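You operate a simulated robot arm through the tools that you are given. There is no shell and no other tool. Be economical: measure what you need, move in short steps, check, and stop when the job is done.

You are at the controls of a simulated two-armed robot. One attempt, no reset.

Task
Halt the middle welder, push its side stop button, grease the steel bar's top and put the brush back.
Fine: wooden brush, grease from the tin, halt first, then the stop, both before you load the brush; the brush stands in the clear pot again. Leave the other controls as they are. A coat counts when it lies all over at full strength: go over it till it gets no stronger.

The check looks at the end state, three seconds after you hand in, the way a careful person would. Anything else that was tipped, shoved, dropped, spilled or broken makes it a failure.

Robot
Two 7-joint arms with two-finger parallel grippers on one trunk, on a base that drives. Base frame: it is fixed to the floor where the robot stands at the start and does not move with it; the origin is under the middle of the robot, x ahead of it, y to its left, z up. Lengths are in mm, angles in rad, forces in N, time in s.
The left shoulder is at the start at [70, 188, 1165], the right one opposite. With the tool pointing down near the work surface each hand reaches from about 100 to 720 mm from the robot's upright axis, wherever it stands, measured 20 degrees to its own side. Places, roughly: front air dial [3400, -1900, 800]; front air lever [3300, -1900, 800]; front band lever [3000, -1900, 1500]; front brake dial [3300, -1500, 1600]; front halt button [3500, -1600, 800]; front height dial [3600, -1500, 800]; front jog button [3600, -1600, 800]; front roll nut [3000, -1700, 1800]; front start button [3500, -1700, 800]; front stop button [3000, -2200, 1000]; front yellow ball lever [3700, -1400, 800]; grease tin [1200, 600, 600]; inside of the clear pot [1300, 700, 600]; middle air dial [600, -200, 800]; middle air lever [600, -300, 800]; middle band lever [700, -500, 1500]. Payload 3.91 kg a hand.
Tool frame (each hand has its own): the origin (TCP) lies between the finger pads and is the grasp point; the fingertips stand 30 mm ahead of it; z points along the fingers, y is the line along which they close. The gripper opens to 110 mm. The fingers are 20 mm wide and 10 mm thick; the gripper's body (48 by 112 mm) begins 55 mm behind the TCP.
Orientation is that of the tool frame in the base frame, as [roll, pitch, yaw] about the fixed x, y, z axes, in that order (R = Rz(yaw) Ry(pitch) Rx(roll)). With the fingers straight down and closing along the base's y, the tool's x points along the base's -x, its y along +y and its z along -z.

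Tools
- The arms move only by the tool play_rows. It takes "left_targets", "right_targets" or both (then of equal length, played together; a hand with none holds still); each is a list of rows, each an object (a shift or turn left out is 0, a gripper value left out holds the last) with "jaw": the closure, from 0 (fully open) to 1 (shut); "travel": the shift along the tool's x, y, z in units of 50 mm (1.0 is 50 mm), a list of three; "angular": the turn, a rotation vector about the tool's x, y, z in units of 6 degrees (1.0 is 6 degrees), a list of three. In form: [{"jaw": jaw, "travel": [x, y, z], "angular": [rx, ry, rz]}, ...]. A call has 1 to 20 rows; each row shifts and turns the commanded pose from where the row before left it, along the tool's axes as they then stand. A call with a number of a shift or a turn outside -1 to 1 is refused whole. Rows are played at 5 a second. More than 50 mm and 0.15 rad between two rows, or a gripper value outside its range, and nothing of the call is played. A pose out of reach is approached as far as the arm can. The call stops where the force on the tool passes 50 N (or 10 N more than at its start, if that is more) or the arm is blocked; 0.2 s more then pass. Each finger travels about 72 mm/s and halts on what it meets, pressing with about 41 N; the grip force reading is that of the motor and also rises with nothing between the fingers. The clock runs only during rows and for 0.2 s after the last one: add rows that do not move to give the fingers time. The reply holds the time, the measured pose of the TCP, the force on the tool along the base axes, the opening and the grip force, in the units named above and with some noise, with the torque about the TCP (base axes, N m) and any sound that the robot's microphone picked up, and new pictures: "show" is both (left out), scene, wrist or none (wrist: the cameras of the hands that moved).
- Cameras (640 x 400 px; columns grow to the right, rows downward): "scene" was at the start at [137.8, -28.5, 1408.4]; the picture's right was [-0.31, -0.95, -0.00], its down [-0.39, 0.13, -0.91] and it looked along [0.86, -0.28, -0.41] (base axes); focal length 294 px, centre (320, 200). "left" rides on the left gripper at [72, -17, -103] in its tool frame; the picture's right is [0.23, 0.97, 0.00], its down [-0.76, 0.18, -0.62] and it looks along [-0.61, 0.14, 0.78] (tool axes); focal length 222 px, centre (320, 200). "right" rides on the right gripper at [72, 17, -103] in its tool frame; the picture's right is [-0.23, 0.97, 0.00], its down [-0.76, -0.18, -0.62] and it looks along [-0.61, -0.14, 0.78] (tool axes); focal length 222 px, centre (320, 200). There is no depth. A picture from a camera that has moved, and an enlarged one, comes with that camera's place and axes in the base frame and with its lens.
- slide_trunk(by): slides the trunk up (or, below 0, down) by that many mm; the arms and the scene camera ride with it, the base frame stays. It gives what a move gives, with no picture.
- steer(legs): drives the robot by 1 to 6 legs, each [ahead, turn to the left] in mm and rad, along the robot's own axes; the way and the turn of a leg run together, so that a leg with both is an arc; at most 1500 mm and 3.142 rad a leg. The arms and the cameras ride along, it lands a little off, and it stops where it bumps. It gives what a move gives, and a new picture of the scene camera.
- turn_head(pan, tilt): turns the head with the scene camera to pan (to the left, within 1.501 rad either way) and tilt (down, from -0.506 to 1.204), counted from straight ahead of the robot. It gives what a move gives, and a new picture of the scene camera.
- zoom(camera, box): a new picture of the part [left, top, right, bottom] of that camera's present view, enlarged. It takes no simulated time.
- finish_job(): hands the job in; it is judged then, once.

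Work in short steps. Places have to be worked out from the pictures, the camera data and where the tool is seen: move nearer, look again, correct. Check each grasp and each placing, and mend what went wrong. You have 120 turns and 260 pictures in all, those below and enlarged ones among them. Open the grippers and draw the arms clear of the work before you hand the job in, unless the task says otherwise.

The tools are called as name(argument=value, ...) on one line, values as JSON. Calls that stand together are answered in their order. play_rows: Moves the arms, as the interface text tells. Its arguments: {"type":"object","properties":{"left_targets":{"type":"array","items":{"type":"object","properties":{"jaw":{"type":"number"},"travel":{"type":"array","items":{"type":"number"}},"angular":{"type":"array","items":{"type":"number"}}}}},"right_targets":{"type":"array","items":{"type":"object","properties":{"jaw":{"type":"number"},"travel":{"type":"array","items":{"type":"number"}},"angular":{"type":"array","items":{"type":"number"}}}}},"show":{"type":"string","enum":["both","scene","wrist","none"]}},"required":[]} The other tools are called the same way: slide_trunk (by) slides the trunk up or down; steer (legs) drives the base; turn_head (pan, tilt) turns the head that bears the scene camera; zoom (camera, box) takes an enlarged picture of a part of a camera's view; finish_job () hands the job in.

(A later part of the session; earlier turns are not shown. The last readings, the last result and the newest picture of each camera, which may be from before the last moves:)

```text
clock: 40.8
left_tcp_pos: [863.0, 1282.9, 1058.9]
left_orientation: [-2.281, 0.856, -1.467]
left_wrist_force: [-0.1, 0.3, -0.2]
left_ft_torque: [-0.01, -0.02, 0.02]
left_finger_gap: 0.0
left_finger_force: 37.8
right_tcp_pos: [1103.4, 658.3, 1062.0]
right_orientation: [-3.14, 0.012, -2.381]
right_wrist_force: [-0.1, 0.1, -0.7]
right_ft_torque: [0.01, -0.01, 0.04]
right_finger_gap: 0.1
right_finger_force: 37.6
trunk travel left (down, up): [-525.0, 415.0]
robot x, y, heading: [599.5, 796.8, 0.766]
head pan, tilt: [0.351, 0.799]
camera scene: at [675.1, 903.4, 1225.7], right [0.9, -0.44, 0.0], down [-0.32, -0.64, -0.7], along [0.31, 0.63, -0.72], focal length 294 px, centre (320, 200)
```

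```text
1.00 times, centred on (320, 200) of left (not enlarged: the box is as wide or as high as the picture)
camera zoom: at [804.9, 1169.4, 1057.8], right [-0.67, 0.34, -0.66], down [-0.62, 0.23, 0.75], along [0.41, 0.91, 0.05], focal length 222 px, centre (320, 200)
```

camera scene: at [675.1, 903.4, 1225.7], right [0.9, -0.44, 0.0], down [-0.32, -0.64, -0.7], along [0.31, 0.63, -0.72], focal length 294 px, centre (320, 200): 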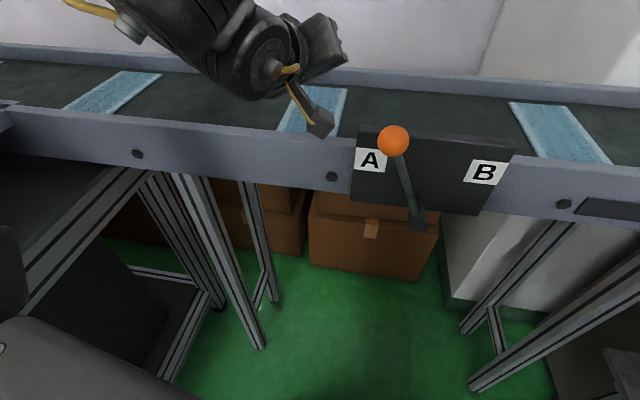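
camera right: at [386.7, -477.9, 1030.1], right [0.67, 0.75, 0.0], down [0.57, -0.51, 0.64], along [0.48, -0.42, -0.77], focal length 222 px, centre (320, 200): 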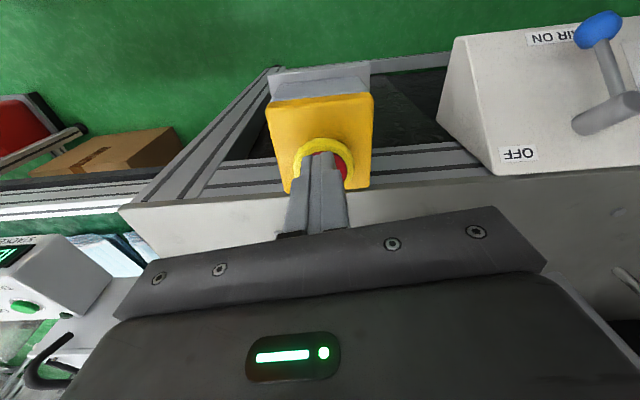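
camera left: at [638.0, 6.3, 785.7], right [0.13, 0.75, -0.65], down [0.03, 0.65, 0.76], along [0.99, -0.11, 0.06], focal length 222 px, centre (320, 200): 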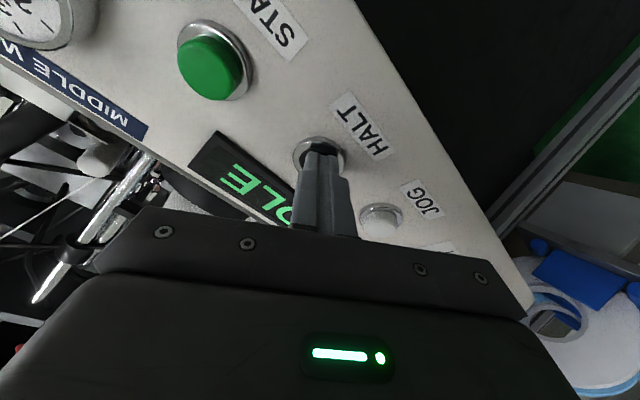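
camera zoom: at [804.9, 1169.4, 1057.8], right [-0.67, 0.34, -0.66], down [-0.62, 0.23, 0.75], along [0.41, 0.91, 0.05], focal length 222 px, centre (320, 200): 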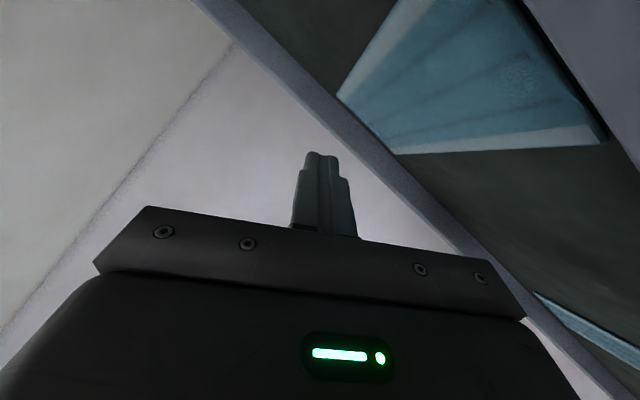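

Lever still stands at A, but the hand sits beyond it. I raise the left hand slightly and back out of there, then recheck the lever.

play_rows(left_targets=[{"travel": [-0.68, -0.44, -0.38]}, {"travel": [-0.68, -0.44, -0.38]}, {"travel": [-0.68, -0.44, -0.38]}, {"travel": [-0.68, -0.44, -0.38]}], show="none")

steer(legs=[[-350, 0]])

turn_head(pan=0.1, tilt=0.6)

zoom(camera="scene", box=[240, 40, 480, 190])

```text
clock: 41.8
left_tcp_pos: [861.7, 1281.9, 1238.6]
left_orientation: [-2.281, 0.856, -1.469]
left_wrist_force: [0.9, 0.3, 0.8]
left_ft_torque: [-0.02, -0.01, -0.01]
left_finger_gap: 0.0
left_finger_force: 37.7
right_tcp_pos: [1104.6, 656.6, 1061.5]
right_orientation: [-3.138, 0.014, -2.382]
right_wrist_force: [0.0, -0.3, 0.2]
right_ft_torque: [0.03, 0.05, 0.0]
right_finger_gap: 0.0
right_finger_force: 37.5
trunk travel left (down, up): [-525.0, 415.0]
robot x, y, heading: [603.5, 795.4, 0.767]
head pan, tilt: [0.351, 0.799]
```

```text
clock: 44.1
left_tcp_pos: [613.2, 1044.3, 1238.2]
left_orientation: [-2.281, 0.855, -1.469]
left_wrist_force: [0.2, 0.2, 0.4]
left_ft_torque: [-0.01, 0.03, -0.01]
left_finger_gap: 0.0
left_finger_force: 37.9
right_tcp_pos: [855.0, 419.1, 1060.7]
right_orientation: [-3.139, 0.012, -2.38]
right_wrist_force: [-0.3, -1.1, -0.9]
right_ft_torque: [0.01, -0.01, 0.0]
right_finger_gap: 0.1
right_finger_force: 37.8
trunk travel left (down, up): [-525.0, 415.0]
robot x, y, heading: [355.7, 555.2, 0.761]
head pan, tilt: [0.351, 0.799]
camera scene: at [425.8, 663.5, 1225.8], right [0.9, -0.44, 0.0], down [-0.31, -0.64, -0.7], along [0.31, 0.63, -0.72], focal length 294 px, centre (320, 200)
```

scene: 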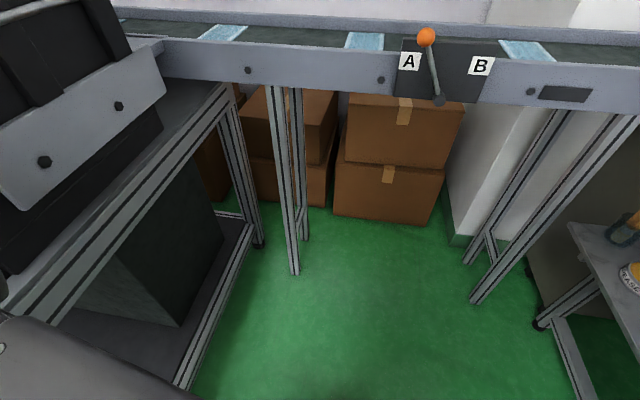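

```text
clock: 44.9
left_tcp_pos: [611.3, 1045.0, 1238.3]
left_orientation: [-2.28, 0.858, -1.47]
left_wrist_force: [0.1, -0.1, -0.6]
left_ft_torque: [0.01, 0.02, -0.02]
left_finger_gap: 0.0
left_finger_force: 37.5
right_tcp_pos: [855.4, 419.0, 1061.1]
right_orientation: [-3.139, 0.012, -2.38]
right_wrist_force: [0.2, 0.7, -1.0]
right_ft_torque: [-0.01, 0.01, 0.0]
right_finger_gap: 0.0
right_finger_force: 37.9
trunk travel left (down, up): [-525.0, 415.0]
robot x, y, heading: [354.6, 555.8, 0.769]
head pan, tilt: [0.099, 0.6]
camera scene: at [448.0, 658.7, 1242.6], right [0.76, -0.65, 0.0], down [-0.37, -0.43, -0.82], along [0.53, 0.63, -0.57], focal length 294 px, centre (320, 200)
```

scene: 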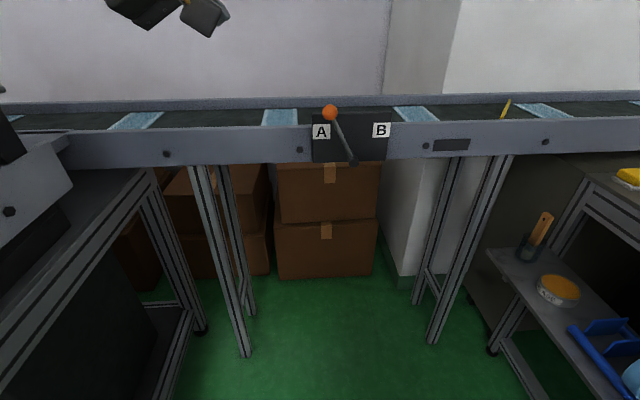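

```text
2.67 times, centred on (360, 115) of scene
camera zoom: at [448.0, 658.7, 1242.6], right [0.76, -0.65, 0.0], down [-0.37, -0.43, -0.82], along [0.53, 0.63, -0.57], focal length 784 px, centre (213, 427)
```

zoom: 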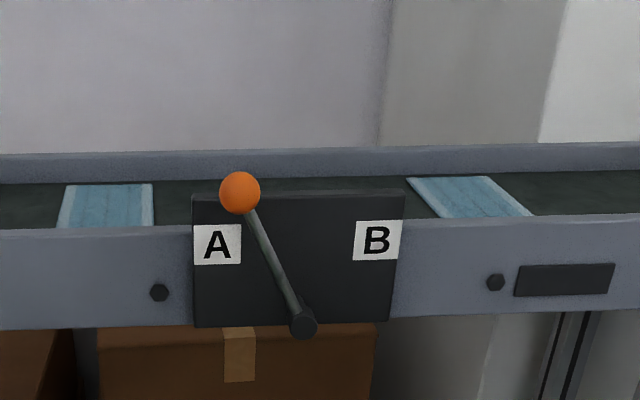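

The lever geometry is unchanged from the first view (26° toward A). I take a route that never points the arms at the conveyor: turn right, reverse along the aisle, then turn to face the shelf.

steer(legs=[[0, -2.929], [-345, 0]])

steer(legs=[[0, 1.566]])

```text
clock: 53.8
left_tcp_pos: [388.8, 282.8, 1242.0]
left_orientation: [-2.227, 0.854, 1.897]
left_wrist_force: [0.5, 0.9, -1.0]
left_ft_torque: [-0.07, 0.02, 0.06]
left_finger_gap: 0.1
left_finger_force: 38.3
right_tcp_pos: [27.0, 842.4, 1044.6]
right_orientation: [-3.134, -0.101, 0.978]
right_wrist_force: [0.9, 0.4, -1.5]
right_ft_torque: [-0.02, 0.03, 0.05]
right_finger_gap: 0.0
right_finger_force: 38.0
trunk travel left (down, up): [-525.0, 415.0]
robot x, y, heading: [526.9, 810.8, -2.17]
head pan, tilt: [0.099, 0.6]
stopped in leg 2: the robot was blocked; the commanded pose is now the measured one
camera scene: at [411.0, 595.6, 1241.6], right [-0.88, 0.48, 0.0], down [0.3, 0.56, -0.77], along [-0.37, -0.68, -0.63], focal length 294 px, centre (320, 200)
```

scene: 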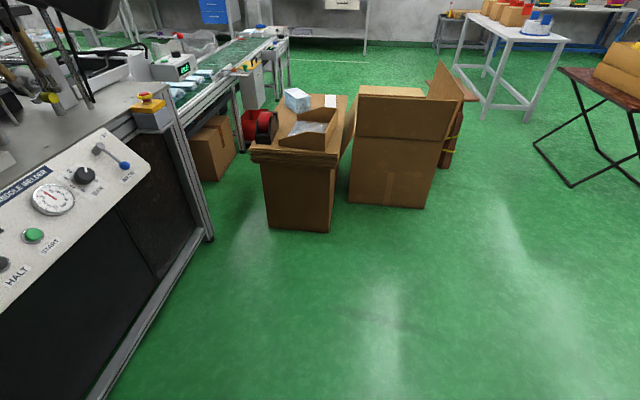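

```text
clock: 54.5
left_tcp_pos: [421.4, 352.3, 1208.2]
left_orientation: [-2.224, 0.866, 1.772]
left_wrist_force: [0.3, 0.9, 0.3]
left_ft_torque: [0.02, 0.03, -0.03]
left_finger_gap: 0.2
left_finger_force: 37.4
right_tcp_pos: [70.7, 867.5, 980.8]
right_orientation: [2.688, -0.187, 1.188]
right_wrist_force: [1.0, 0.5, -0.2]
right_ft_torque: [0.02, 0.04, 0.02]
right_finger_gap: 0.0
right_finger_force: 37.7
trunk travel left (down, up): [-525.0, 415.0]
robot x, y, heading: [524.8, 805.8, -2.155]
head pan, tilt: [0.099, 0.6]
stopped in leg 1: the robot was blocked; the commanded pose is now the measured one
camera scene: at [384.9, 560.3, 1233.3], right [-0.88, 0.47, 0.0], down [0.31, 0.58, -0.75], along [-0.35, -0.66, -0.66], focal length 294 px, centre (320, 200)
```

scene: 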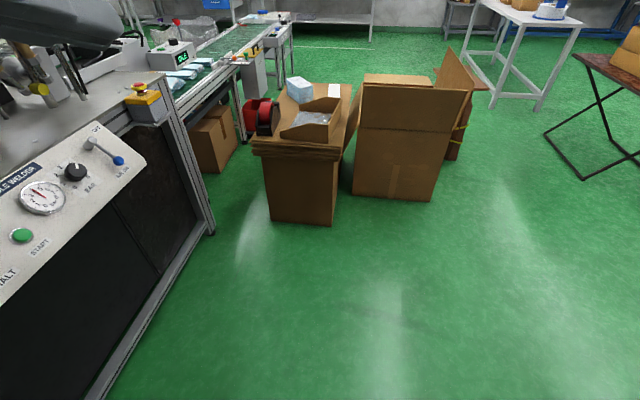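

Blocked again, and my right arm readings moved, so the right arm probably touches the opposite bench. I look to the right before moving anything.

turn_head(pan=-1.1, tilt=0.5)

zoom(camera="right", box=[0, 0, 640, 400])

```text
clock: 55.9
left_tcp_pos: [421.6, 352.5, 1213.6]
left_orientation: [-2.223, 0.862, 1.77]
left_wrist_force: [0.6, -0.1, 0.5]
left_ft_torque: [0.0, 0.0, -0.03]
left_finger_gap: 0.1
left_finger_force: 38.0
right_tcp_pos: [73.4, 872.8, 988.1]
right_orientation: [2.699, -0.192, 1.167]
right_wrist_force: [0.5, 0.6, -0.8]
right_ft_torque: [0.01, -0.03, 0.07]
right_finger_gap: 0.1
right_finger_force: 37.8
trunk travel left (down, up): [-525.0, 415.0]
robot x, y, heading: [529.9, 805.6, -2.164]
head pan, tilt: [-1.1, 0.499]
camera scene: at [336.5, 651.1, 1253.1], right [0.12, 0.99, 0.11], down [0.53, 0.03, -0.85], along [-0.84, 0.16, -0.52], focal length 294 px, centre (320, 200)
```

scene: 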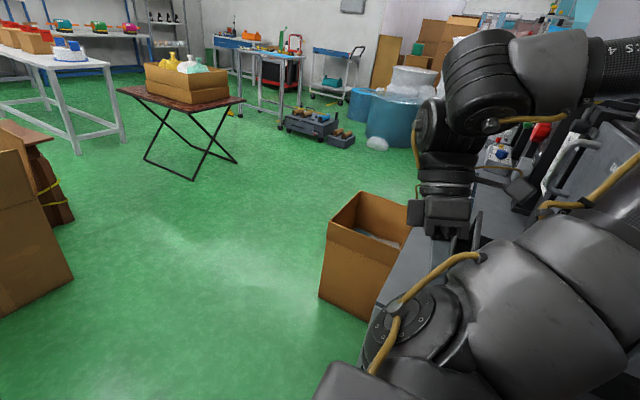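

```text
1.00 times, centred on (320, 200) of right (not enlarged: the box is as wide or as high as the picture)
camera zoom: at [65.3, 931.2, 1098.6], right [0.69, -0.62, 0.37], down [-0.72, -0.61, 0.33], along [0.01, -0.49, -0.87], focal length 222 px, centre (320, 200)
```

zoom: 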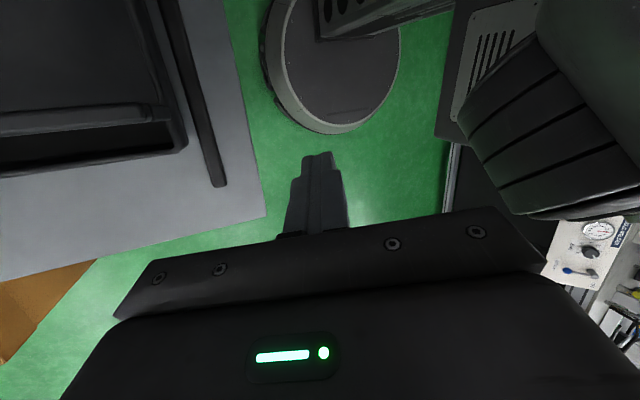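

The right elbow is in the opposite machine's space and the body leans on it. I undo by driving forward the way I came.

steer(legs=[[200, 0]])

zoom(camera="right", box=[0, 0, 640, 400])

```text
clock: 56.7
left_tcp_pos: [534.7, 427.8, 1195.4]
left_orientation: [-2.267, 0.78, 1.701]
left_wrist_force: [-3.0, -2.8, -1.4]
left_ft_torque: [0.07, -0.06, 0.0]
left_finger_gap: 0.0
left_finger_force: 38.0
right_tcp_pos: [119.2, 865.4, 979.8]
right_orientation: [2.72, -0.044, 1.196]
right_wrist_force: [-2.2, 1.4, -4.3]
right_ft_torque: [-0.08, -0.25, -0.02]
right_finger_gap: 0.1
right_finger_force: 37.2
trunk travel left (down, up): [-525.0, 415.0]
robot x, y, heading: [497.5, 767.1, -2.033]
head pan, tilt: [-1.1, 0.499]
stopped in leg 1: the robot was blocked; the commanded pose is now the measured one
camera scene: at [435.0, 609.8, 1264.8], right [0.0, 1.0, 0.09], down [0.45, 0.09, -0.89], along [-0.9, 0.04, -0.44], focal length 294 px, centre (320, 200)
```

scene: 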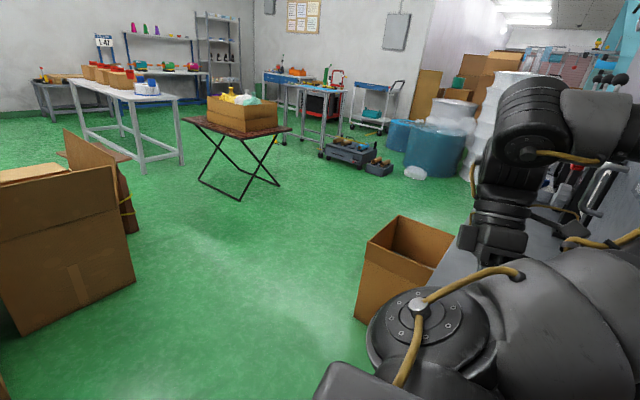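

```text
1.00 times, centred on (320, 200) of right (not enlarged: the box is as wide or as high as the picture)
camera zoom: at [117.1, 938.4, 1082.4], right [0.74, -0.55, 0.39], down [-0.68, -0.57, 0.46], along [-0.03, -0.6, -0.8], focal length 222 px, centre (320, 200)
```

zoom: 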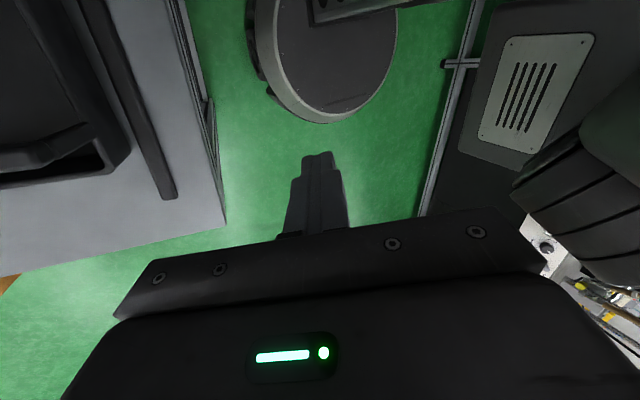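

Still snagged somewhere on the right. I look straight to the right side to see the elbow.

turn_head(pan=-1.5, tilt=0.3)

turn_head(pan=-1.5, tilt=0.95)

zoom(camera="left", box=[0, 0, 640, 400])

```text
clock: 57.5
left_tcp_pos: [555.7, 422.3, 1261.5]
left_orientation: [-1.864, 0.758, 2.054]
left_wrist_force: [1.3, -0.2, 2.3]
left_ft_torque: [0.08, -0.1, -0.05]
left_finger_gap: 0.0
left_finger_force: 37.4
right_tcp_pos: [119.3, 840.6, 961.7]
right_orientation: [2.688, -0.14, 1.25]
right_wrist_force: [0.4, 0.6, -0.4]
right_ft_torque: [-0.04, 0.0, -0.02]
right_finger_gap: 0.0
right_finger_force: 37.9
trunk travel left (down, up): [-525.0, 415.0]
robot x, y, heading: [493.3, 738.3, -1.935]
head pan, tilt: [-1.499, 0.3]
camera scene: at [517.5, 676.4, 1285.7], right [0.29, 0.96, 0.0], down [0.18, -0.05, -0.98], along [-0.94, 0.28, -0.19], focal length 294 px, centre (320, 200)
```

scene: 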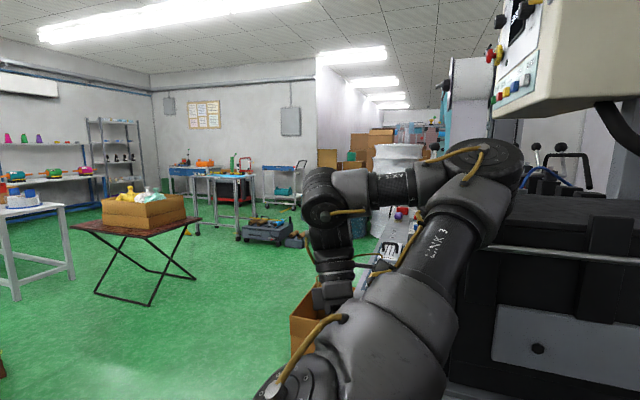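

```text
clock: 58.6
left_tcp_pos: [544.0, 414.3, 1252.0]
left_orientation: [-1.894, 0.751, 2.015]
left_wrist_force: [1.3, -1.0, -0.6]
left_ft_torque: [0.01, 0.0, -0.04]
left_finger_gap: 0.0
left_finger_force: 37.9
right_tcp_pos: [117.1, 842.9, 960.7]
right_orientation: [2.684, -0.154, 1.234]
right_wrist_force: [0.5, -0.6, -0.5]
right_ft_torque: [0.01, 0.03, -0.04]
right_finger_gap: 0.0
right_finger_force: 37.8
trunk travel left (down, up): [-525.0, 415.0]
robot x, y, heading: [495.7, 743.8, -1.95]
head pan, tilt: [-1.499, 0.949]
camera scene: at [524.2, 665.0, 1225.4], right [0.31, 0.95, 0.01], down [0.71, -0.22, -0.67], along [-0.63, 0.22, -0.74], focal length 294 px, centre (320, 200)
```

scene: 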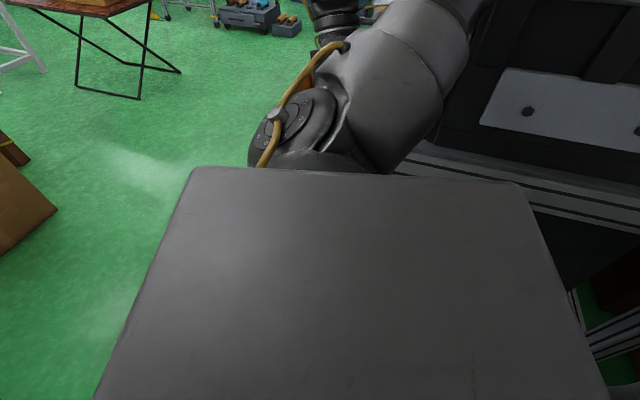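

```text
1.00 times, centred on (320, 200) of left (not enlarged: the box is as wide or as high as the picture)
camera zoom: at [589.7, 532.5, 1239.0], right [0.48, -0.29, -0.83], down [0.82, -0.21, 0.54], along [-0.33, -0.94, 0.13], focal length 222 px, centre (320, 200)
```

zoom: 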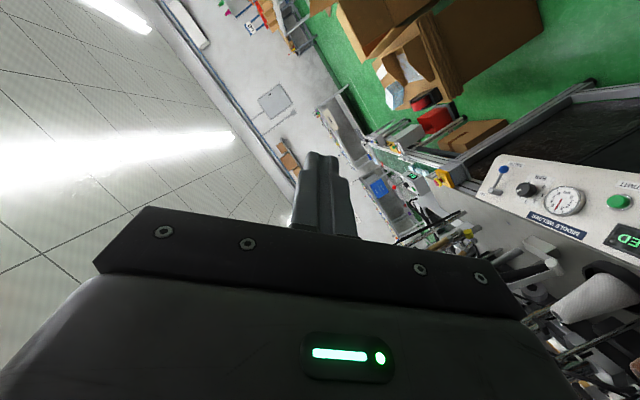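

Body has sprung mostly upright. The elbow is still close to the opposite machine, so I drive a short way forward, which leads away from it.

steer(legs=[[120, 0]])

turn_head(pan=-1.3, tilt=0.5)

```text
clock: 59.3
left_tcp_pos: [370.1, 452.3, 1240.7]
left_orientation: [-2.066, 0.817, 1.884]
left_wrist_force: [1.5, 0.5, -2.1]
left_ft_torque: [-0.08, 0.12, -0.09]
left_finger_gap: 0.1
left_finger_force: 38.2
right_tcp_pos: [16.0, 878.8, 889.8]
right_orientation: [2.476, -0.191, 1.248]
right_wrist_force: [-21.6, -83.4, 129.1]
right_ft_torque: [-3.32, -0.48, -0.97]
right_finger_gap: 0.1
right_finger_force: 37.4
trunk travel left (down, up): [-525.0, 415.0]
robot x, y, heading: [496.0, 737.5, -1.937]
head pan, tilt: [-1.499, 0.949]
stopped in leg 1: the robot was blocked; the commanded pose is now the measured one
camera scene: at [417.5, 653.8, 1220.8], right [0.29, 0.96, 0.04], down [0.77, -0.21, -0.6], along [-0.57, 0.21, -0.8], focal length 294 px, centre (320, 200)
```

scene: 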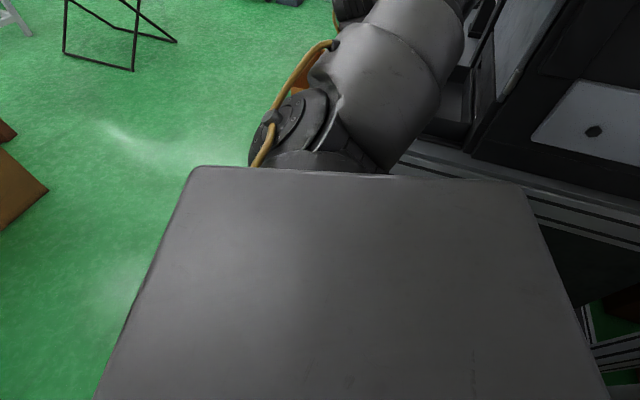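

```text
clock: 60.2
left_tcp_pos: [378.1, 416.5, 1222.7]
left_orientation: [-2.138, 0.744, 1.921]
left_wrist_force: [-101.1, -155.0, 37.2]
left_ft_torque: [6.67, -1.83, 10.6]
left_finger_gap: 0.0
left_finger_force: 37.8
right_tcp_pos: [17.4, 881.1, 889.2]
right_orientation: [2.514, -0.193, 1.209]
right_wrist_force: [-49.3, -90.5, 118.3]
right_ft_torque: [-3.52, 0.51, -1.09]
right_finger_gap: 0.0
right_finger_force: 37.6
trunk travel left (down, up): [-525.0, 415.0]
robot x, y, heading: [491.7, 740.2, -1.938]
head pan, tilt: [-1.3, 0.499]
camera scene: at [364.7, 615.5, 1247.6], right [0.14, 0.99, 0.08], down [0.57, -0.02, -0.82], along [-0.81, 0.16, -0.57], focal length 294 px, centre (320, 200)
```

scene: 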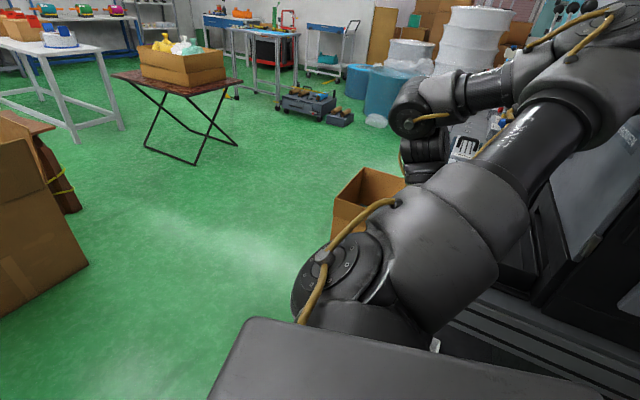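

The right hand presses hard on the opposite bench's edge (about 150 N, upward). I lift it straight up at once in small steps.

play_rows(right_targets=[{"travel": [0.1, 0.29, -0.4]}, {"travel": [0.1, 0.29, -0.4]}, {"travel": [0.1, 0.29, -0.4]}, {"travel": [0.1, 0.29, -0.4]}, {}], show="both")

```text
clock: 60.5
left_tcp_pos: [412.1, 412.5, 1210.1]
left_orientation: [-2.174, 0.667, 2.061]
left_wrist_force: [-70.6, -224.8, 110.0]
left_ft_torque: [20.81, -4.15, 4.93]
left_finger_gap: 0.1
left_finger_force: 37.7
right_tcp_pos: [39.1, 922.7, 889.6]
right_orientation: [2.52, -0.187, 1.202]
right_wrist_force: [-75.8, -53.9, 140.8]
right_ft_torque: [-0.56, -0.43, 1.42]
right_finger_gap: 0.0
right_finger_force: 37.5
trunk travel left (down, up): [-525.0, 415.0]
robot x, y, heading: [497.5, 736.3, -1.93]
head pan, tilt: [-1.3, 0.499]
stopped in row 1 (left hand): the arm was blocked; the commanded pose is now the measured one
camera scene: at [372.9, 613.8, 1252.5], right [0.13, 0.99, 0.07], down [0.55, -0.01, -0.84], along [-0.83, 0.15, -0.54], focal length 294 px, centre (320, 200)
camera right: at [13.7, 988.4, 994.4], right [0.62, -0.59, 0.51], down [-0.77, -0.59, 0.26], along [0.15, -0.55, -0.82], focal length 222 px, centre (320, 200)
```

scene: 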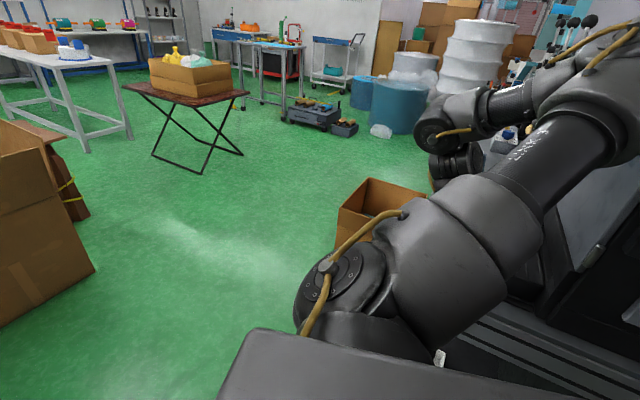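
right: 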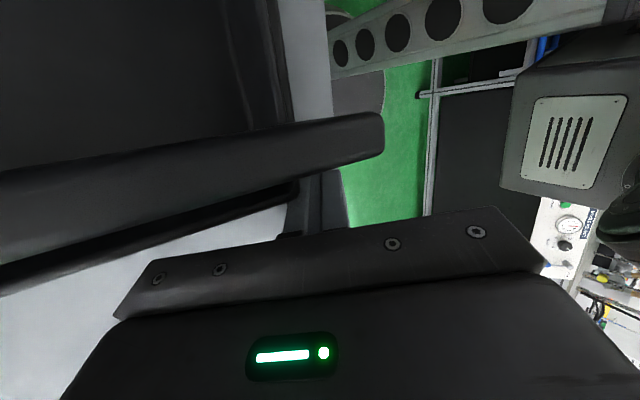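

The left hand also reports a heavy contact. I look at it.

turn_head(pan=0.0, tilt=0.35)

zoom(camera="left", box=[0, 0, 640, 400])

turn_head(pan=1.2, tilt=0.5)

```text
clock: 62.0
left_tcp_pos: [410.0, 407.8, 1201.8]
left_orientation: [-2.198, 0.662, 2.055]
left_wrist_force: [-22.7, -237.2, 105.5]
left_ft_torque: [20.71, -1.62, -0.1]
left_finger_gap: 0.0
left_finger_force: 37.4
right_tcp_pos: [39.3, 921.8, 889.5]
right_orientation: [2.529, -0.198, 1.175]
right_wrist_force: [-19.3, -81.3, 132.1]
right_ft_torque: [-1.87, -0.85, 0.49]
right_finger_gap: 0.0
right_finger_force: 37.5
trunk travel left (down, up): [-525.0, 415.0]
robot x, y, heading: [498.8, 739.4, -1.935]
head pan, tilt: [0.0, 0.351]
camera scene: at [370.4, 604.4, 1263.0], right [0.09, 0.99, 0.08], down [0.43, 0.03, -0.9], along [-0.9, 0.12, -0.42], focal length 294 px, centre (320, 200)
```

scene: 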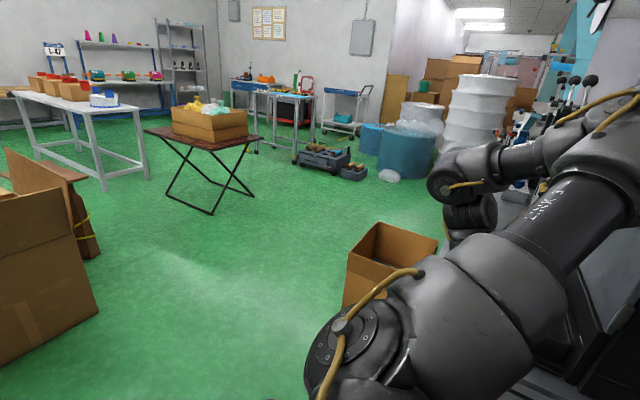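

```text
1.00 times, centred on (320, 200) of left (not enlarged: the box is as wide or as high as the picture)
camera zoom: at [425.5, 533.3, 1216.8], right [0.65, -0.01, -0.76], down [0.75, -0.13, 0.64], along [-0.1, -0.99, -0.08], focal length 222 px, centre (320, 200)
```

zoom: 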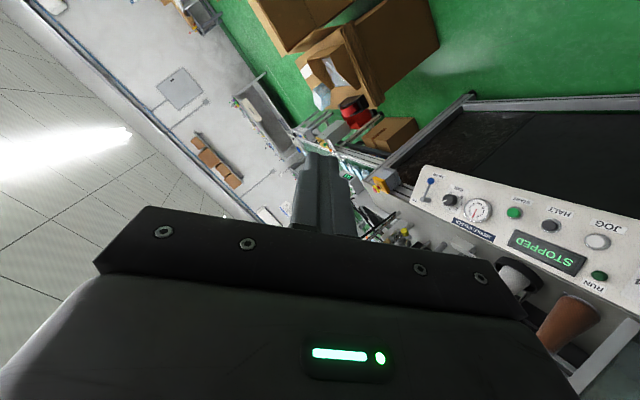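

```text
clock: 63.4
left_tcp_pos: [409.8, 409.0, 1200.6]
left_orientation: [-2.211, 0.69, 2.031]
left_wrist_force: [14.0, -242.2, 42.6]
left_ft_torque: [11.75, 0.3, -7.14]
left_finger_gap: 0.2
left_finger_force: 37.3
right_tcp_pos: [40.7, 924.4, 890.2]
right_orientation: [2.528, -0.197, 1.177]
right_wrist_force: [-30.6, -70.7, 154.4]
right_ft_torque: [-1.56, -0.77, 0.58]
right_finger_gap: 0.0
right_finger_force: 37.1
trunk travel left (down, up): [-525.0, 415.0]
robot x, y, heading: [490.3, 740.4, -1.94]
head pan, tilt: [1.201, 0.499]
camera scene: at [371.2, 608.7, 1256.8], right [0.12, 0.99, 0.08], down [0.49, 0.01, -0.87], along [-0.86, 0.14, -0.49], focal length 294 px, centre (320, 200)
```

scene: 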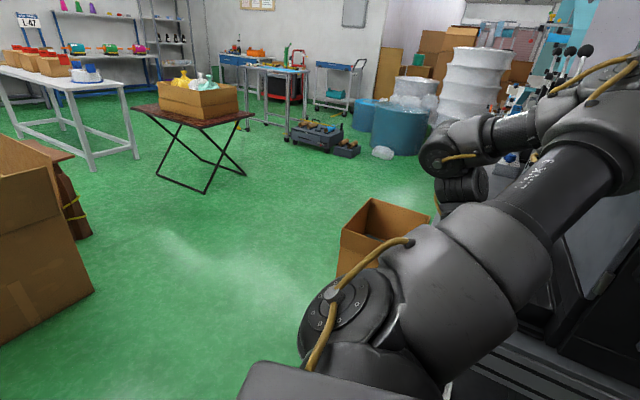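

The camera did not follow the pan command. The head is jammed against my own left wrist, which explains the forces. I move the left hand forward, away from the head.

play_rows(left_targets=[{"travel": [0, 0, 0.3]}, {"travel": [0, 0, 0.3]}, {"travel": [0, 0, 0.4]}, {"travel": [0, 0, 0.5]}, {"travel": [0, 0, 0.5]}], show="scene")

```text
clock: 63.7
left_tcp_pos: [475.1, 396.0, 1180.7]
left_orientation: [-2.285, 0.576, 2.121]
left_wrist_force: [22.1, -240.0, 65.7]
left_ft_torque: [20.53, 0.43, -5.32]
left_finger_gap: 0.0
left_finger_force: 37.9
right_tcp_pos: [53.2, 934.6, 898.8]
right_orientation: [2.622, -0.115, 1.172]
right_wrist_force: [-90.9, -124.7, 81.8]
right_ft_torque: [8.55, -3.16, 3.86]
right_finger_gap: 0.0
right_finger_force: 37.6
trunk travel left (down, up): [-525.0, 415.0]
robot x, y, heading: [490.7, 735.7, -1.92]
head pan, tilt: [1.201, 0.499]
stopped in row 1 (left hand): the force on the tool passed its limit at 272 N (the readings are from after the stop); the commanded pose is now the measured one
camera scene: at [424.2, 594.2, 1268.5], right [0.17, 0.98, 0.08], down [0.44, 0.0, -0.9], along [-0.88, 0.19, -0.43], focal length 294 px, centre (320, 200)
```

scene: 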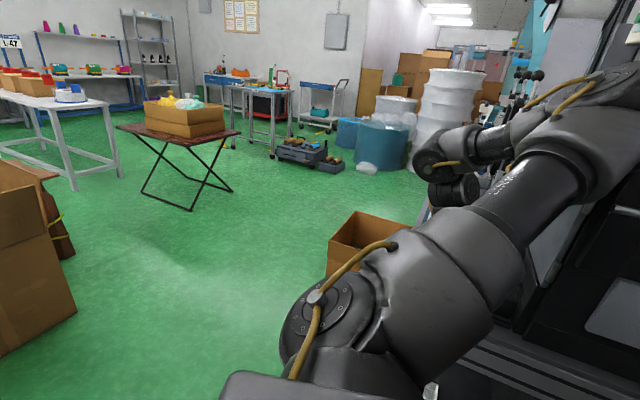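

The stuck pan command keeps pushing the head onto the wrist. I set pan back to where the head really is, then move the hand off.

turn_head(pan=-1.45, tilt=0.4)

play_rows(left_targets=[{"travel": [0, 0, 0.3]}, {"travel": [0, 0, 0.3]}, {"travel": [0, 0, 0.4]}], show="none")

```text
clock: 66.0
left_tcp_pos: [378.6, 344.6, 1174.7]
left_orientation: [-2.3, 0.651, 2.039]
left_wrist_force: [-119.9, -185.2, -31.7]
left_ft_torque: [0.43, -3.47, 18.62]
left_finger_gap: 0.1
left_finger_force: 37.8
right_tcp_pos: [41.4, 925.5, 887.5]
right_orientation: [2.349, -0.529, 1.231]
right_wrist_force: [-99.9, -49.9, 162.5]
right_ft_torque: [-1.32, 0.11, -0.79]
right_finger_gap: 0.2
right_finger_force: 37.2
trunk travel left (down, up): [-525.0, 415.0]
robot x, y, heading: [427.4, 707.1, -1.846]
head pan, tilt: [-1.45, 0.4]
camera scene: at [277.9, 524.6, 1264.3], right [0.09, 0.99, 0.12], down [0.42, 0.07, -0.9], along [-0.9, 0.13, -0.41], focal length 294 px, centre (320, 200)
```

scene: 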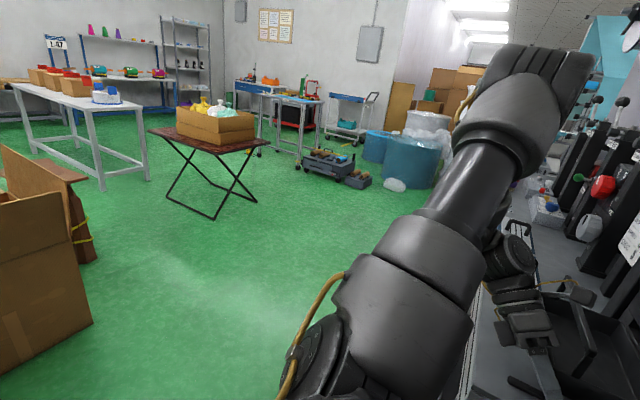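

```text
clock: 66.3
left_tcp_pos: [437.5, 355.2, 1152.7]
left_orientation: [-2.354, 0.578, 2.08]
left_wrist_force: [239.3, -21.9, 128.3]
left_ft_torque: [17.11, 10.65, -30.59]
left_finger_gap: 0.0
left_finger_force: 38.1
left hand out of reach, approached as far as the arm can: row 1
right_tcp_pos: [16.1, 886.8, 887.2]
right_orientation: [2.314, -0.529, 1.43]
right_wrist_force: [56.1, 70.6, 93.6]
right_ft_torque: [2.94, -4.34, 1.39]
right_finger_gap: 0.0
right_finger_force: 37.5
trunk travel left (down, up): [-525.0, 415.0]
robot x, y, heading: [403.8, 695.6, -1.637]
head pan, tilt: [-1.45, 0.4]
stopped in row 1 (right hand): the force on the tool passed its limit at 213 N (the readings are from after the stop); the commanded pose is now the measured one
```

The base has shifted and the right fingers still bear on the bench. I lift the right hand straight up and re-read.

play_rows(right_targets=[{"travel": [0.2, 0.25, -0.23]}, {"travel": [0.2, 0.25, -0.23]}, {"travel": [0.2, 0.25, -0.23]}, {"travel": [0.2, 0.25, -0.23]}, {}], show="both")

```text
clock: 66.5
left_tcp_pos: [475.4, 440.7, 1147.4]
left_orientation: [-2.434, 0.57, 2.049]
left_wrist_force: [272.5, -37.1, -46.2]
left_ft_torque: [-0.48, 15.65, -15.55]
left_finger_gap: 0.1
left_finger_force: 37.2
right_tcp_pos: [16.7, 899.9, 886.1]
right_orientation: [2.158, -0.512, 1.481]
right_wrist_force: [-62.2, -92.4, 206.8]
right_ft_torque: [-2.23, 4.02, 1.14]
right_finger_gap: 0.0
right_finger_force: 37.2
trunk travel left (down, up): [-525.0, 415.0]
robot x, y, heading: [387.0, 669.8, -1.52]
head pan, tilt: [-1.45, 0.4]
stopped in row 1 (left hand): the force on the tool passed its limit at 313 N (the readings are from after the stop); the commanded pose is now the measured one
camera scene: at [330.6, 498.8, 1270.3], right [-0.13, 0.99, 0.09], down [0.36, 0.13, -0.92], along [-0.92, -0.09, -0.37], focal length 294 px, centre (320, 200)
camera right: at [-58.4, 934.0, 982.0], right [0.48, -0.64, 0.6], down [-0.68, -0.7, -0.2], along [0.55, -0.31, -0.78], focal length 222 px, centre (320, 200)
```

scene: 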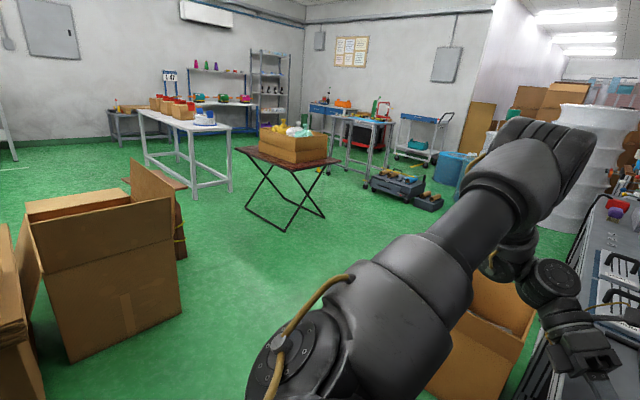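
right: 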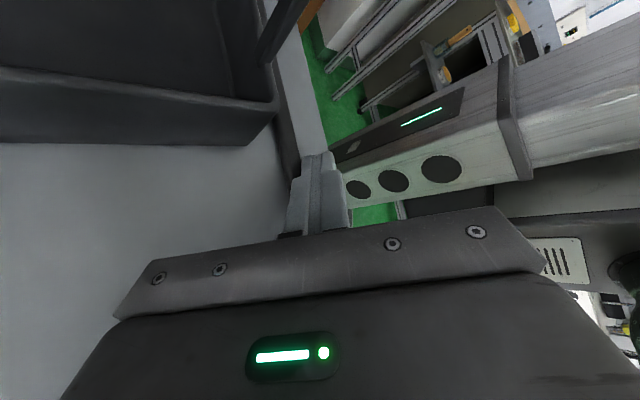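

Both hands are under load: the left against my own head, the right against the bench top. I move both together, left hand out to its side and forward, right hand up.

play_rows(left_targets=[{"travel": [-0.53, 0.49, 0.03]}, {"travel": [-0.53, 0.49, 0.03]}, {"travel": [-0.53, 0.49, 0.03]}, {}], right_targets=[{"travel": [0.24, 0.36, -0.24]}, {"travel": [0.24, 0.36, -0.24]}, {"travel": [0.24, 0.36, -0.24]}, {}], show="none")

```text
clock: 66.8
left_tcp_pos: [490.4, 441.1, 1142.6]
left_orientation: [-2.531, 0.443, 2.015]
left_wrist_force: [231.3, -232.0, 19.6]
left_ft_torque: [13.92, 12.58, -27.8]
left_finger_gap: 0.0
left_finger_force: 37.7
left hand out of reach, approached as far as the arm can: row 1
right_tcp_pos: [14.7, 897.2, 884.6]
right_orientation: [2.152, -0.492, 1.479]
right_wrist_force: [-10.8, 27.3, 203.9]
right_ft_torque: [-0.19, 10.3, -0.62]
right_finger_gap: 0.2
right_finger_force: 37.5
trunk travel left (down, up): [-525.0, 415.0]
robot x, y, heading: [386.7, 675.3, -1.572]
head pan, tilt: [-1.45, 0.4]
stopped in row 1 (left hand): the force on the tool passed its limit at 295 N (the readings are from after the stop); the commanded pose is now the measured one
```

I check what the left hand touches with both cameras before trying again.

turn_head(pan=-0.5, tilt=0.5)

zoom(camera="left", box=[0, 0, 640, 400])

```text
clock: 68.0
left_tcp_pos: [589.0, 537.2, 1136.0]
left_orientation: [-2.646, 0.487, 2.043]
left_wrist_force: [408.8, 182.7, 82.2]
left_ft_torque: [-27.19, 31.22, -11.66]
left_finger_gap: 0.1
left_finger_force: 37.8
right_tcp_pos: [18.2, 897.9, 886.6]
right_orientation: [2.232, -0.36, 1.519]
right_wrist_force: [2.8, 10.3, 286.8]
right_ft_torque: [4.08, -5.03, 0.16]
right_finger_gap: 0.0
right_finger_force: 37.3
trunk travel left (down, up): [-525.0, 415.0]
robot x, y, heading: [389.5, 656.7, -1.479]
head pan, tilt: [-0.499, 0.499]
camera scene: at [456.1, 505.1, 1266.1], right [-0.53, 0.84, 0.1], down [0.3, 0.29, -0.91], along [-0.79, -0.45, -0.41], focal length 294 px, centre (320, 200)
```

scene: 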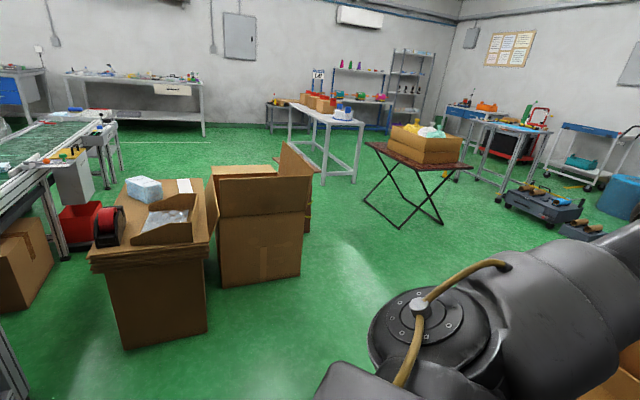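

```text
1.00 times, centred on (320, 200) of left (not enlarged: the box is as wide or as high as the picture)
camera zoom: at [568.1, 652.0, 1191.1], right [0.77, 0.38, -0.52], down [0.61, -0.2, 0.77], along [0.18, -0.9, -0.38], focal length 222 px, centre (320, 200)
```

zoom: 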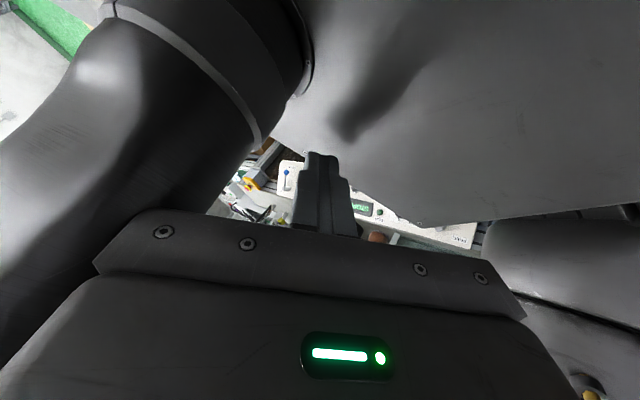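

Now clear: the left hand is folded between my chest and its own upper arm. I drive it forward (-y), out of the fold.

play_rows(left_targets=[{"travel": [-0.85, 0.06, 0.48]}, {"travel": [-0.85, 0.06, 0.48]}, {"travel": [-0.85, 0.06, 0.48]}, {"travel": [-0.85, 0.06, 0.48]}], show="none")

play_rows(left_targets=[{"travel": [-0.85, 0.06, 0.48]}, {"travel": [-0.85, 0.06, 0.48]}, {"travel": [-0.85, 0.06, 0.48]}, {"travel": [-0.85, 0.06, 0.48]}], show="wrist")

```text
clock: 68.4
left_tcp_pos: [643.1, 562.5, 1134.6]
left_orientation: [-3.043, 0.386, 2.038]
left_wrist_force: [402.0, -88.3, 88.9]
left_ft_torque: [15.73, 37.1, -14.52]
left_finger_gap: 0.2
left_finger_force: 37.5
left hand out of reach, approached as far as the arm can: row 1
right_tcp_pos: [20.1, 900.3, 886.6]
right_orientation: [2.254, -0.246, 1.466]
right_wrist_force: [-42.1, -7.0, 333.2]
right_ft_torque: [3.61, -4.01, -0.02]
right_finger_gap: 0.0
right_finger_force: 37.2
trunk travel left (down, up): [-525.0, 415.0]
robot x, y, heading: [389.5, 681.0, -1.566]
head pan, tilt: [-0.499, 0.499]
stopped in row 1 (left hand): the arm was blocked; the commanded pose is now the measured one
```

```text
clock: 68.7
left_tcp_pos: [724.3, 572.9, 1119.2]
left_orientation: [-3.014, 0.333, 1.961]
left_wrist_force: [484.8, -13.6, -51.3]
left_ft_torque: [-20.69, 44.47, -21.68]
left_finger_gap: 0.0
left_finger_force: 37.5
right_tcp_pos: [23.5, 901.8, 887.2]
right_orientation: [2.351, -0.105, 1.446]
right_wrist_force: [-204.1, -67.4, 426.9]
right_ft_torque: [-1.0, 0.45, -2.61]
right_finger_gap: 0.0
right_finger_force: 37.3
trunk travel left (down, up): [-525.0, 415.0]
robot x, y, heading: [389.7, 725.0, -1.706]
head pan, tilt: [-0.499, 0.499]
stopped in row 1 (left hand): the arm was blocked; the commanded pose is now the measured one
camera left: at [681.5, 666.9, 1195.3], right [0.83, 0.53, -0.19], down [0.44, -0.39, 0.81], along [0.35, -0.75, -0.55], focal length 222 px, centre (320, 200)
```

left: 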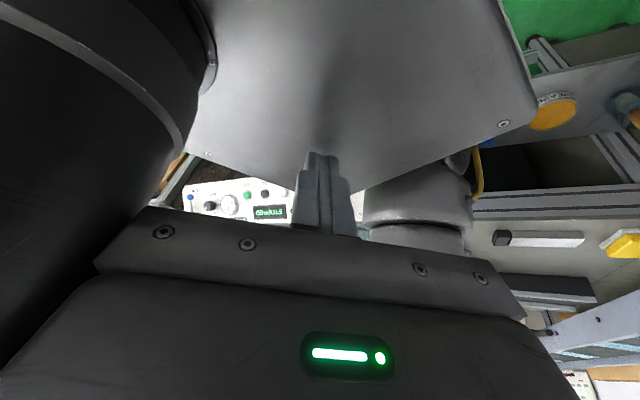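

Pushing the left hand only twists the body. The real cause is the right hand bearing on the bench. Raising the trunk lifts both arms off together.

slide_trunk(by=150)

turn_head(pan=-0.5, tilt=0.6)

```text
clock: 69.0
left_tcp_pos: [796.1, 675.2, 1132.2]
left_orientation: [2.789, 0.204, 2.049]
left_wrist_force: [346.3, -97.1, 192.5]
left_ft_torque: [13.09, 42.46, 11.0]
left_finger_gap: 0.0
left_finger_force: 37.6
right_tcp_pos: [8.6, 878.1, 888.6]
right_orientation: [2.407, -0.009, 1.52]
right_wrist_force: [-74.3, -49.0, 360.9]
right_ft_torque: [-1.14, -2.6, -2.94]
right_finger_gap: 0.0
right_finger_force: 37.1
trunk travel left (down, up): [-529.0, 411.0]
robot x, y, heading: [392.9, 735.1, -1.731]
head pan, tilt: [-0.499, 0.499]
stopped: the arm was blocked; the commanded pose is now the measured one
```

```text
clock: 69.7
left_tcp_pos: [785.2, 638.3, 1138.0]
left_orientation: [2.774, 0.189, 2.001]
left_wrist_force: [299.7, -63.0, 144.4]
left_ft_torque: [21.83, 35.79, 4.08]
left_finger_gap: 0.1
left_finger_force: 37.4
right_tcp_pos: [8.4, 875.7, 885.8]
right_orientation: [2.392, -0.033, 1.567]
right_wrist_force: [-6.0, 6.1, 308.6]
right_ft_torque: [-0.62, -4.15, 0.17]
right_finger_gap: 0.0
right_finger_force: 37.2
trunk travel left (down, up): [-529.0, 411.0]
robot x, y, heading: [396.8, 747.3, -1.76]
head pan, tilt: [-0.499, 0.6]
camera scene: at [633.9, 512.9, 1253.7], right [-0.75, 0.61, 0.25], down [0.15, 0.52, -0.84], along [-0.64, -0.59, -0.48], focal length 294 px, centre (320, 200)
```

scene: 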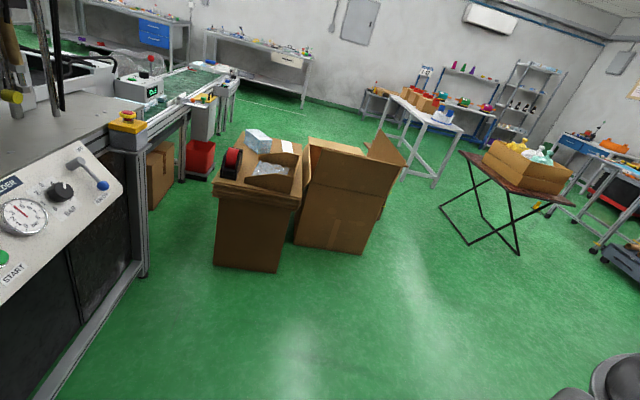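

The body now leans left about 15°. I give both hands one decisive move along their reaction forces: left hand +x and up, right hand straight up.

play_rows(left_targets=[{"travel": [-0.4, 0.8, -0.05]}, {"travel": [-0.4, 0.8, -0.05]}, {"travel": [-0.4, 0.8, -0.05]}], right_targets=[{"travel": [0.03, 0.61, -0.66]}, {"travel": [0.03, 0.61, -0.66]}, {"travel": [0.03, 0.61, -0.66]}], show="none")

play_rows(right_targets=[{"travel": [0.03, 0.61, -0.66]}, {"travel": [0.03, 0.61, -0.66]}, {"travel": [0.03, 0.61, -0.66]}], show="wrist")

```text
clock: 70.0
left_tcp_pos: [742.1, 684.4, 1142.9]
left_orientation: [2.782, 0.112, 1.981]
left_wrist_force: [125.4, 235.5, 56.3]
left_ft_torque: [-10.75, 7.53, -7.76]
left_finger_gap: 0.1
left_finger_force: 37.8
left hand out of reach, approached as far as the arm can: row 1
right_tcp_pos: [-23.3, 877.7, 888.5]
right_orientation: [2.382, 0.006, 1.782]
right_wrist_force: [62.3, 25.4, 73.1]
right_ft_torque: [1.84, -3.96, -0.34]
right_finger_gap: 0.3
right_finger_force: 37.0
trunk travel left (down, up): [-529.0, 411.0]
robot x, y, heading: [396.3, 734.9, -1.722]
head pan, tilt: [-0.499, 0.6]
stopped in row 1 (left hand): the arm was blocked; the commanded pose is now the measured one
```

```text
clock: 70.3
left_tcp_pos: [609.5, 734.1, 1149.4]
left_orientation: [2.567, 0.16, 2.042]
left_wrist_force: [-57.6, -121.1, 99.2]
left_ft_torque: [9.67, -1.2, 4.12]
left_finger_gap: 0.0
left_finger_force: 37.7
right_tcp_pos: [-127.2, 835.4, 814.0]
right_orientation: [2.359, 0.037, 1.802]
right_wrist_force: [0.6, -3.1, 0.7]
right_ft_torque: [0.12, 0.07, 0.14]
right_finger_gap: 0.0
right_finger_force: 38.0
trunk travel left (down, up): [-529.0, 411.0]
robot x, y, heading: [393.5, 720.8, -1.677]
head pan, tilt: [-0.499, 0.6]
stopped in row 1 (right hand): the force on the tool passed its limit at 253 N (the readings are from after the stop); the commanded pose is now the measured one
camera right: at [-204.9, 893.9, 896.1], right [0.72, -0.04, 0.69], down [-0.38, -0.86, 0.34], along [0.59, -0.51, -0.63], focal length 222 px, centre (320, 200)
```

right: 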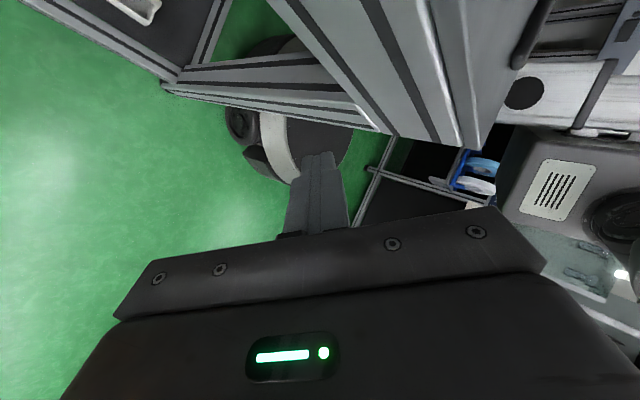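

The right hand has come off the bench and is free. I let things settle and look.

play_rows(right_targets=[{}, {}, {}], show="both")

```text
clock: 70.6
left_tcp_pos: [175.7, 751.8, 1141.5]
left_orientation: [2.285, 0.293, 1.985]
left_wrist_force: [-9.7, -21.1, -20.1]
left_ft_torque: [1.11, -1.73, 1.45]
left_finger_gap: 0.0
left_finger_force: 37.6
right_tcp_pos: [-367.4, 803.7, 561.8]
right_orientation: [2.0, 0.244, 1.729]
right_wrist_force: [0.3, 4.1, -4.3]
right_ft_torque: [-0.11, -0.14, -0.25]
right_finger_gap: 0.0
right_finger_force: 37.4
trunk travel left (down, up): [-529.0, 411.0]
robot x, y, heading: [389.3, 717.3, -1.664]
head pan, tilt: [-0.499, 0.6]
stopped in row 1 (left hand): the arm was blocked; the commanded pose is now the measured one
camera scene: at [142.2, 595.1, 1238.1], right [-0.82, 0.56, -0.13], down [0.44, 0.47, -0.77], along [-0.36, -0.69, -0.63], focal length 294 px, centre (320, 200)
camera right: at [-469.8, 872.8, 599.9], right [0.4, 0.06, 0.91], down [-0.52, -0.81, 0.28], along [0.76, -0.59, -0.3], focal length 222 px, centre (320, 200)
```

scene: 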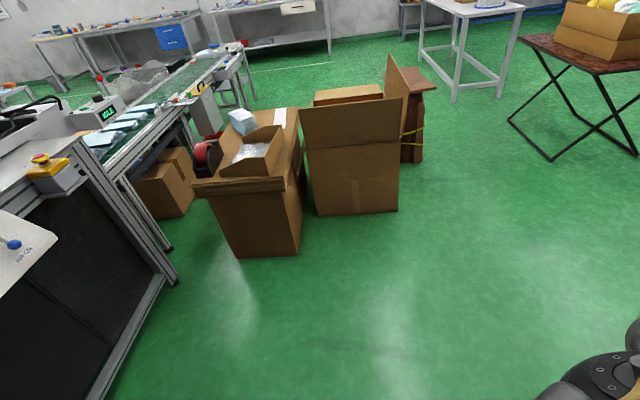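
right: 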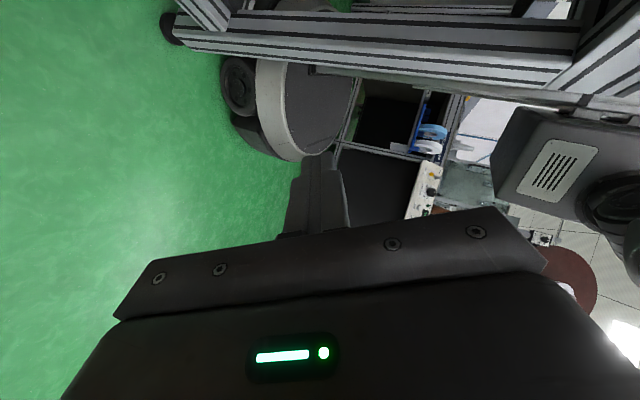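

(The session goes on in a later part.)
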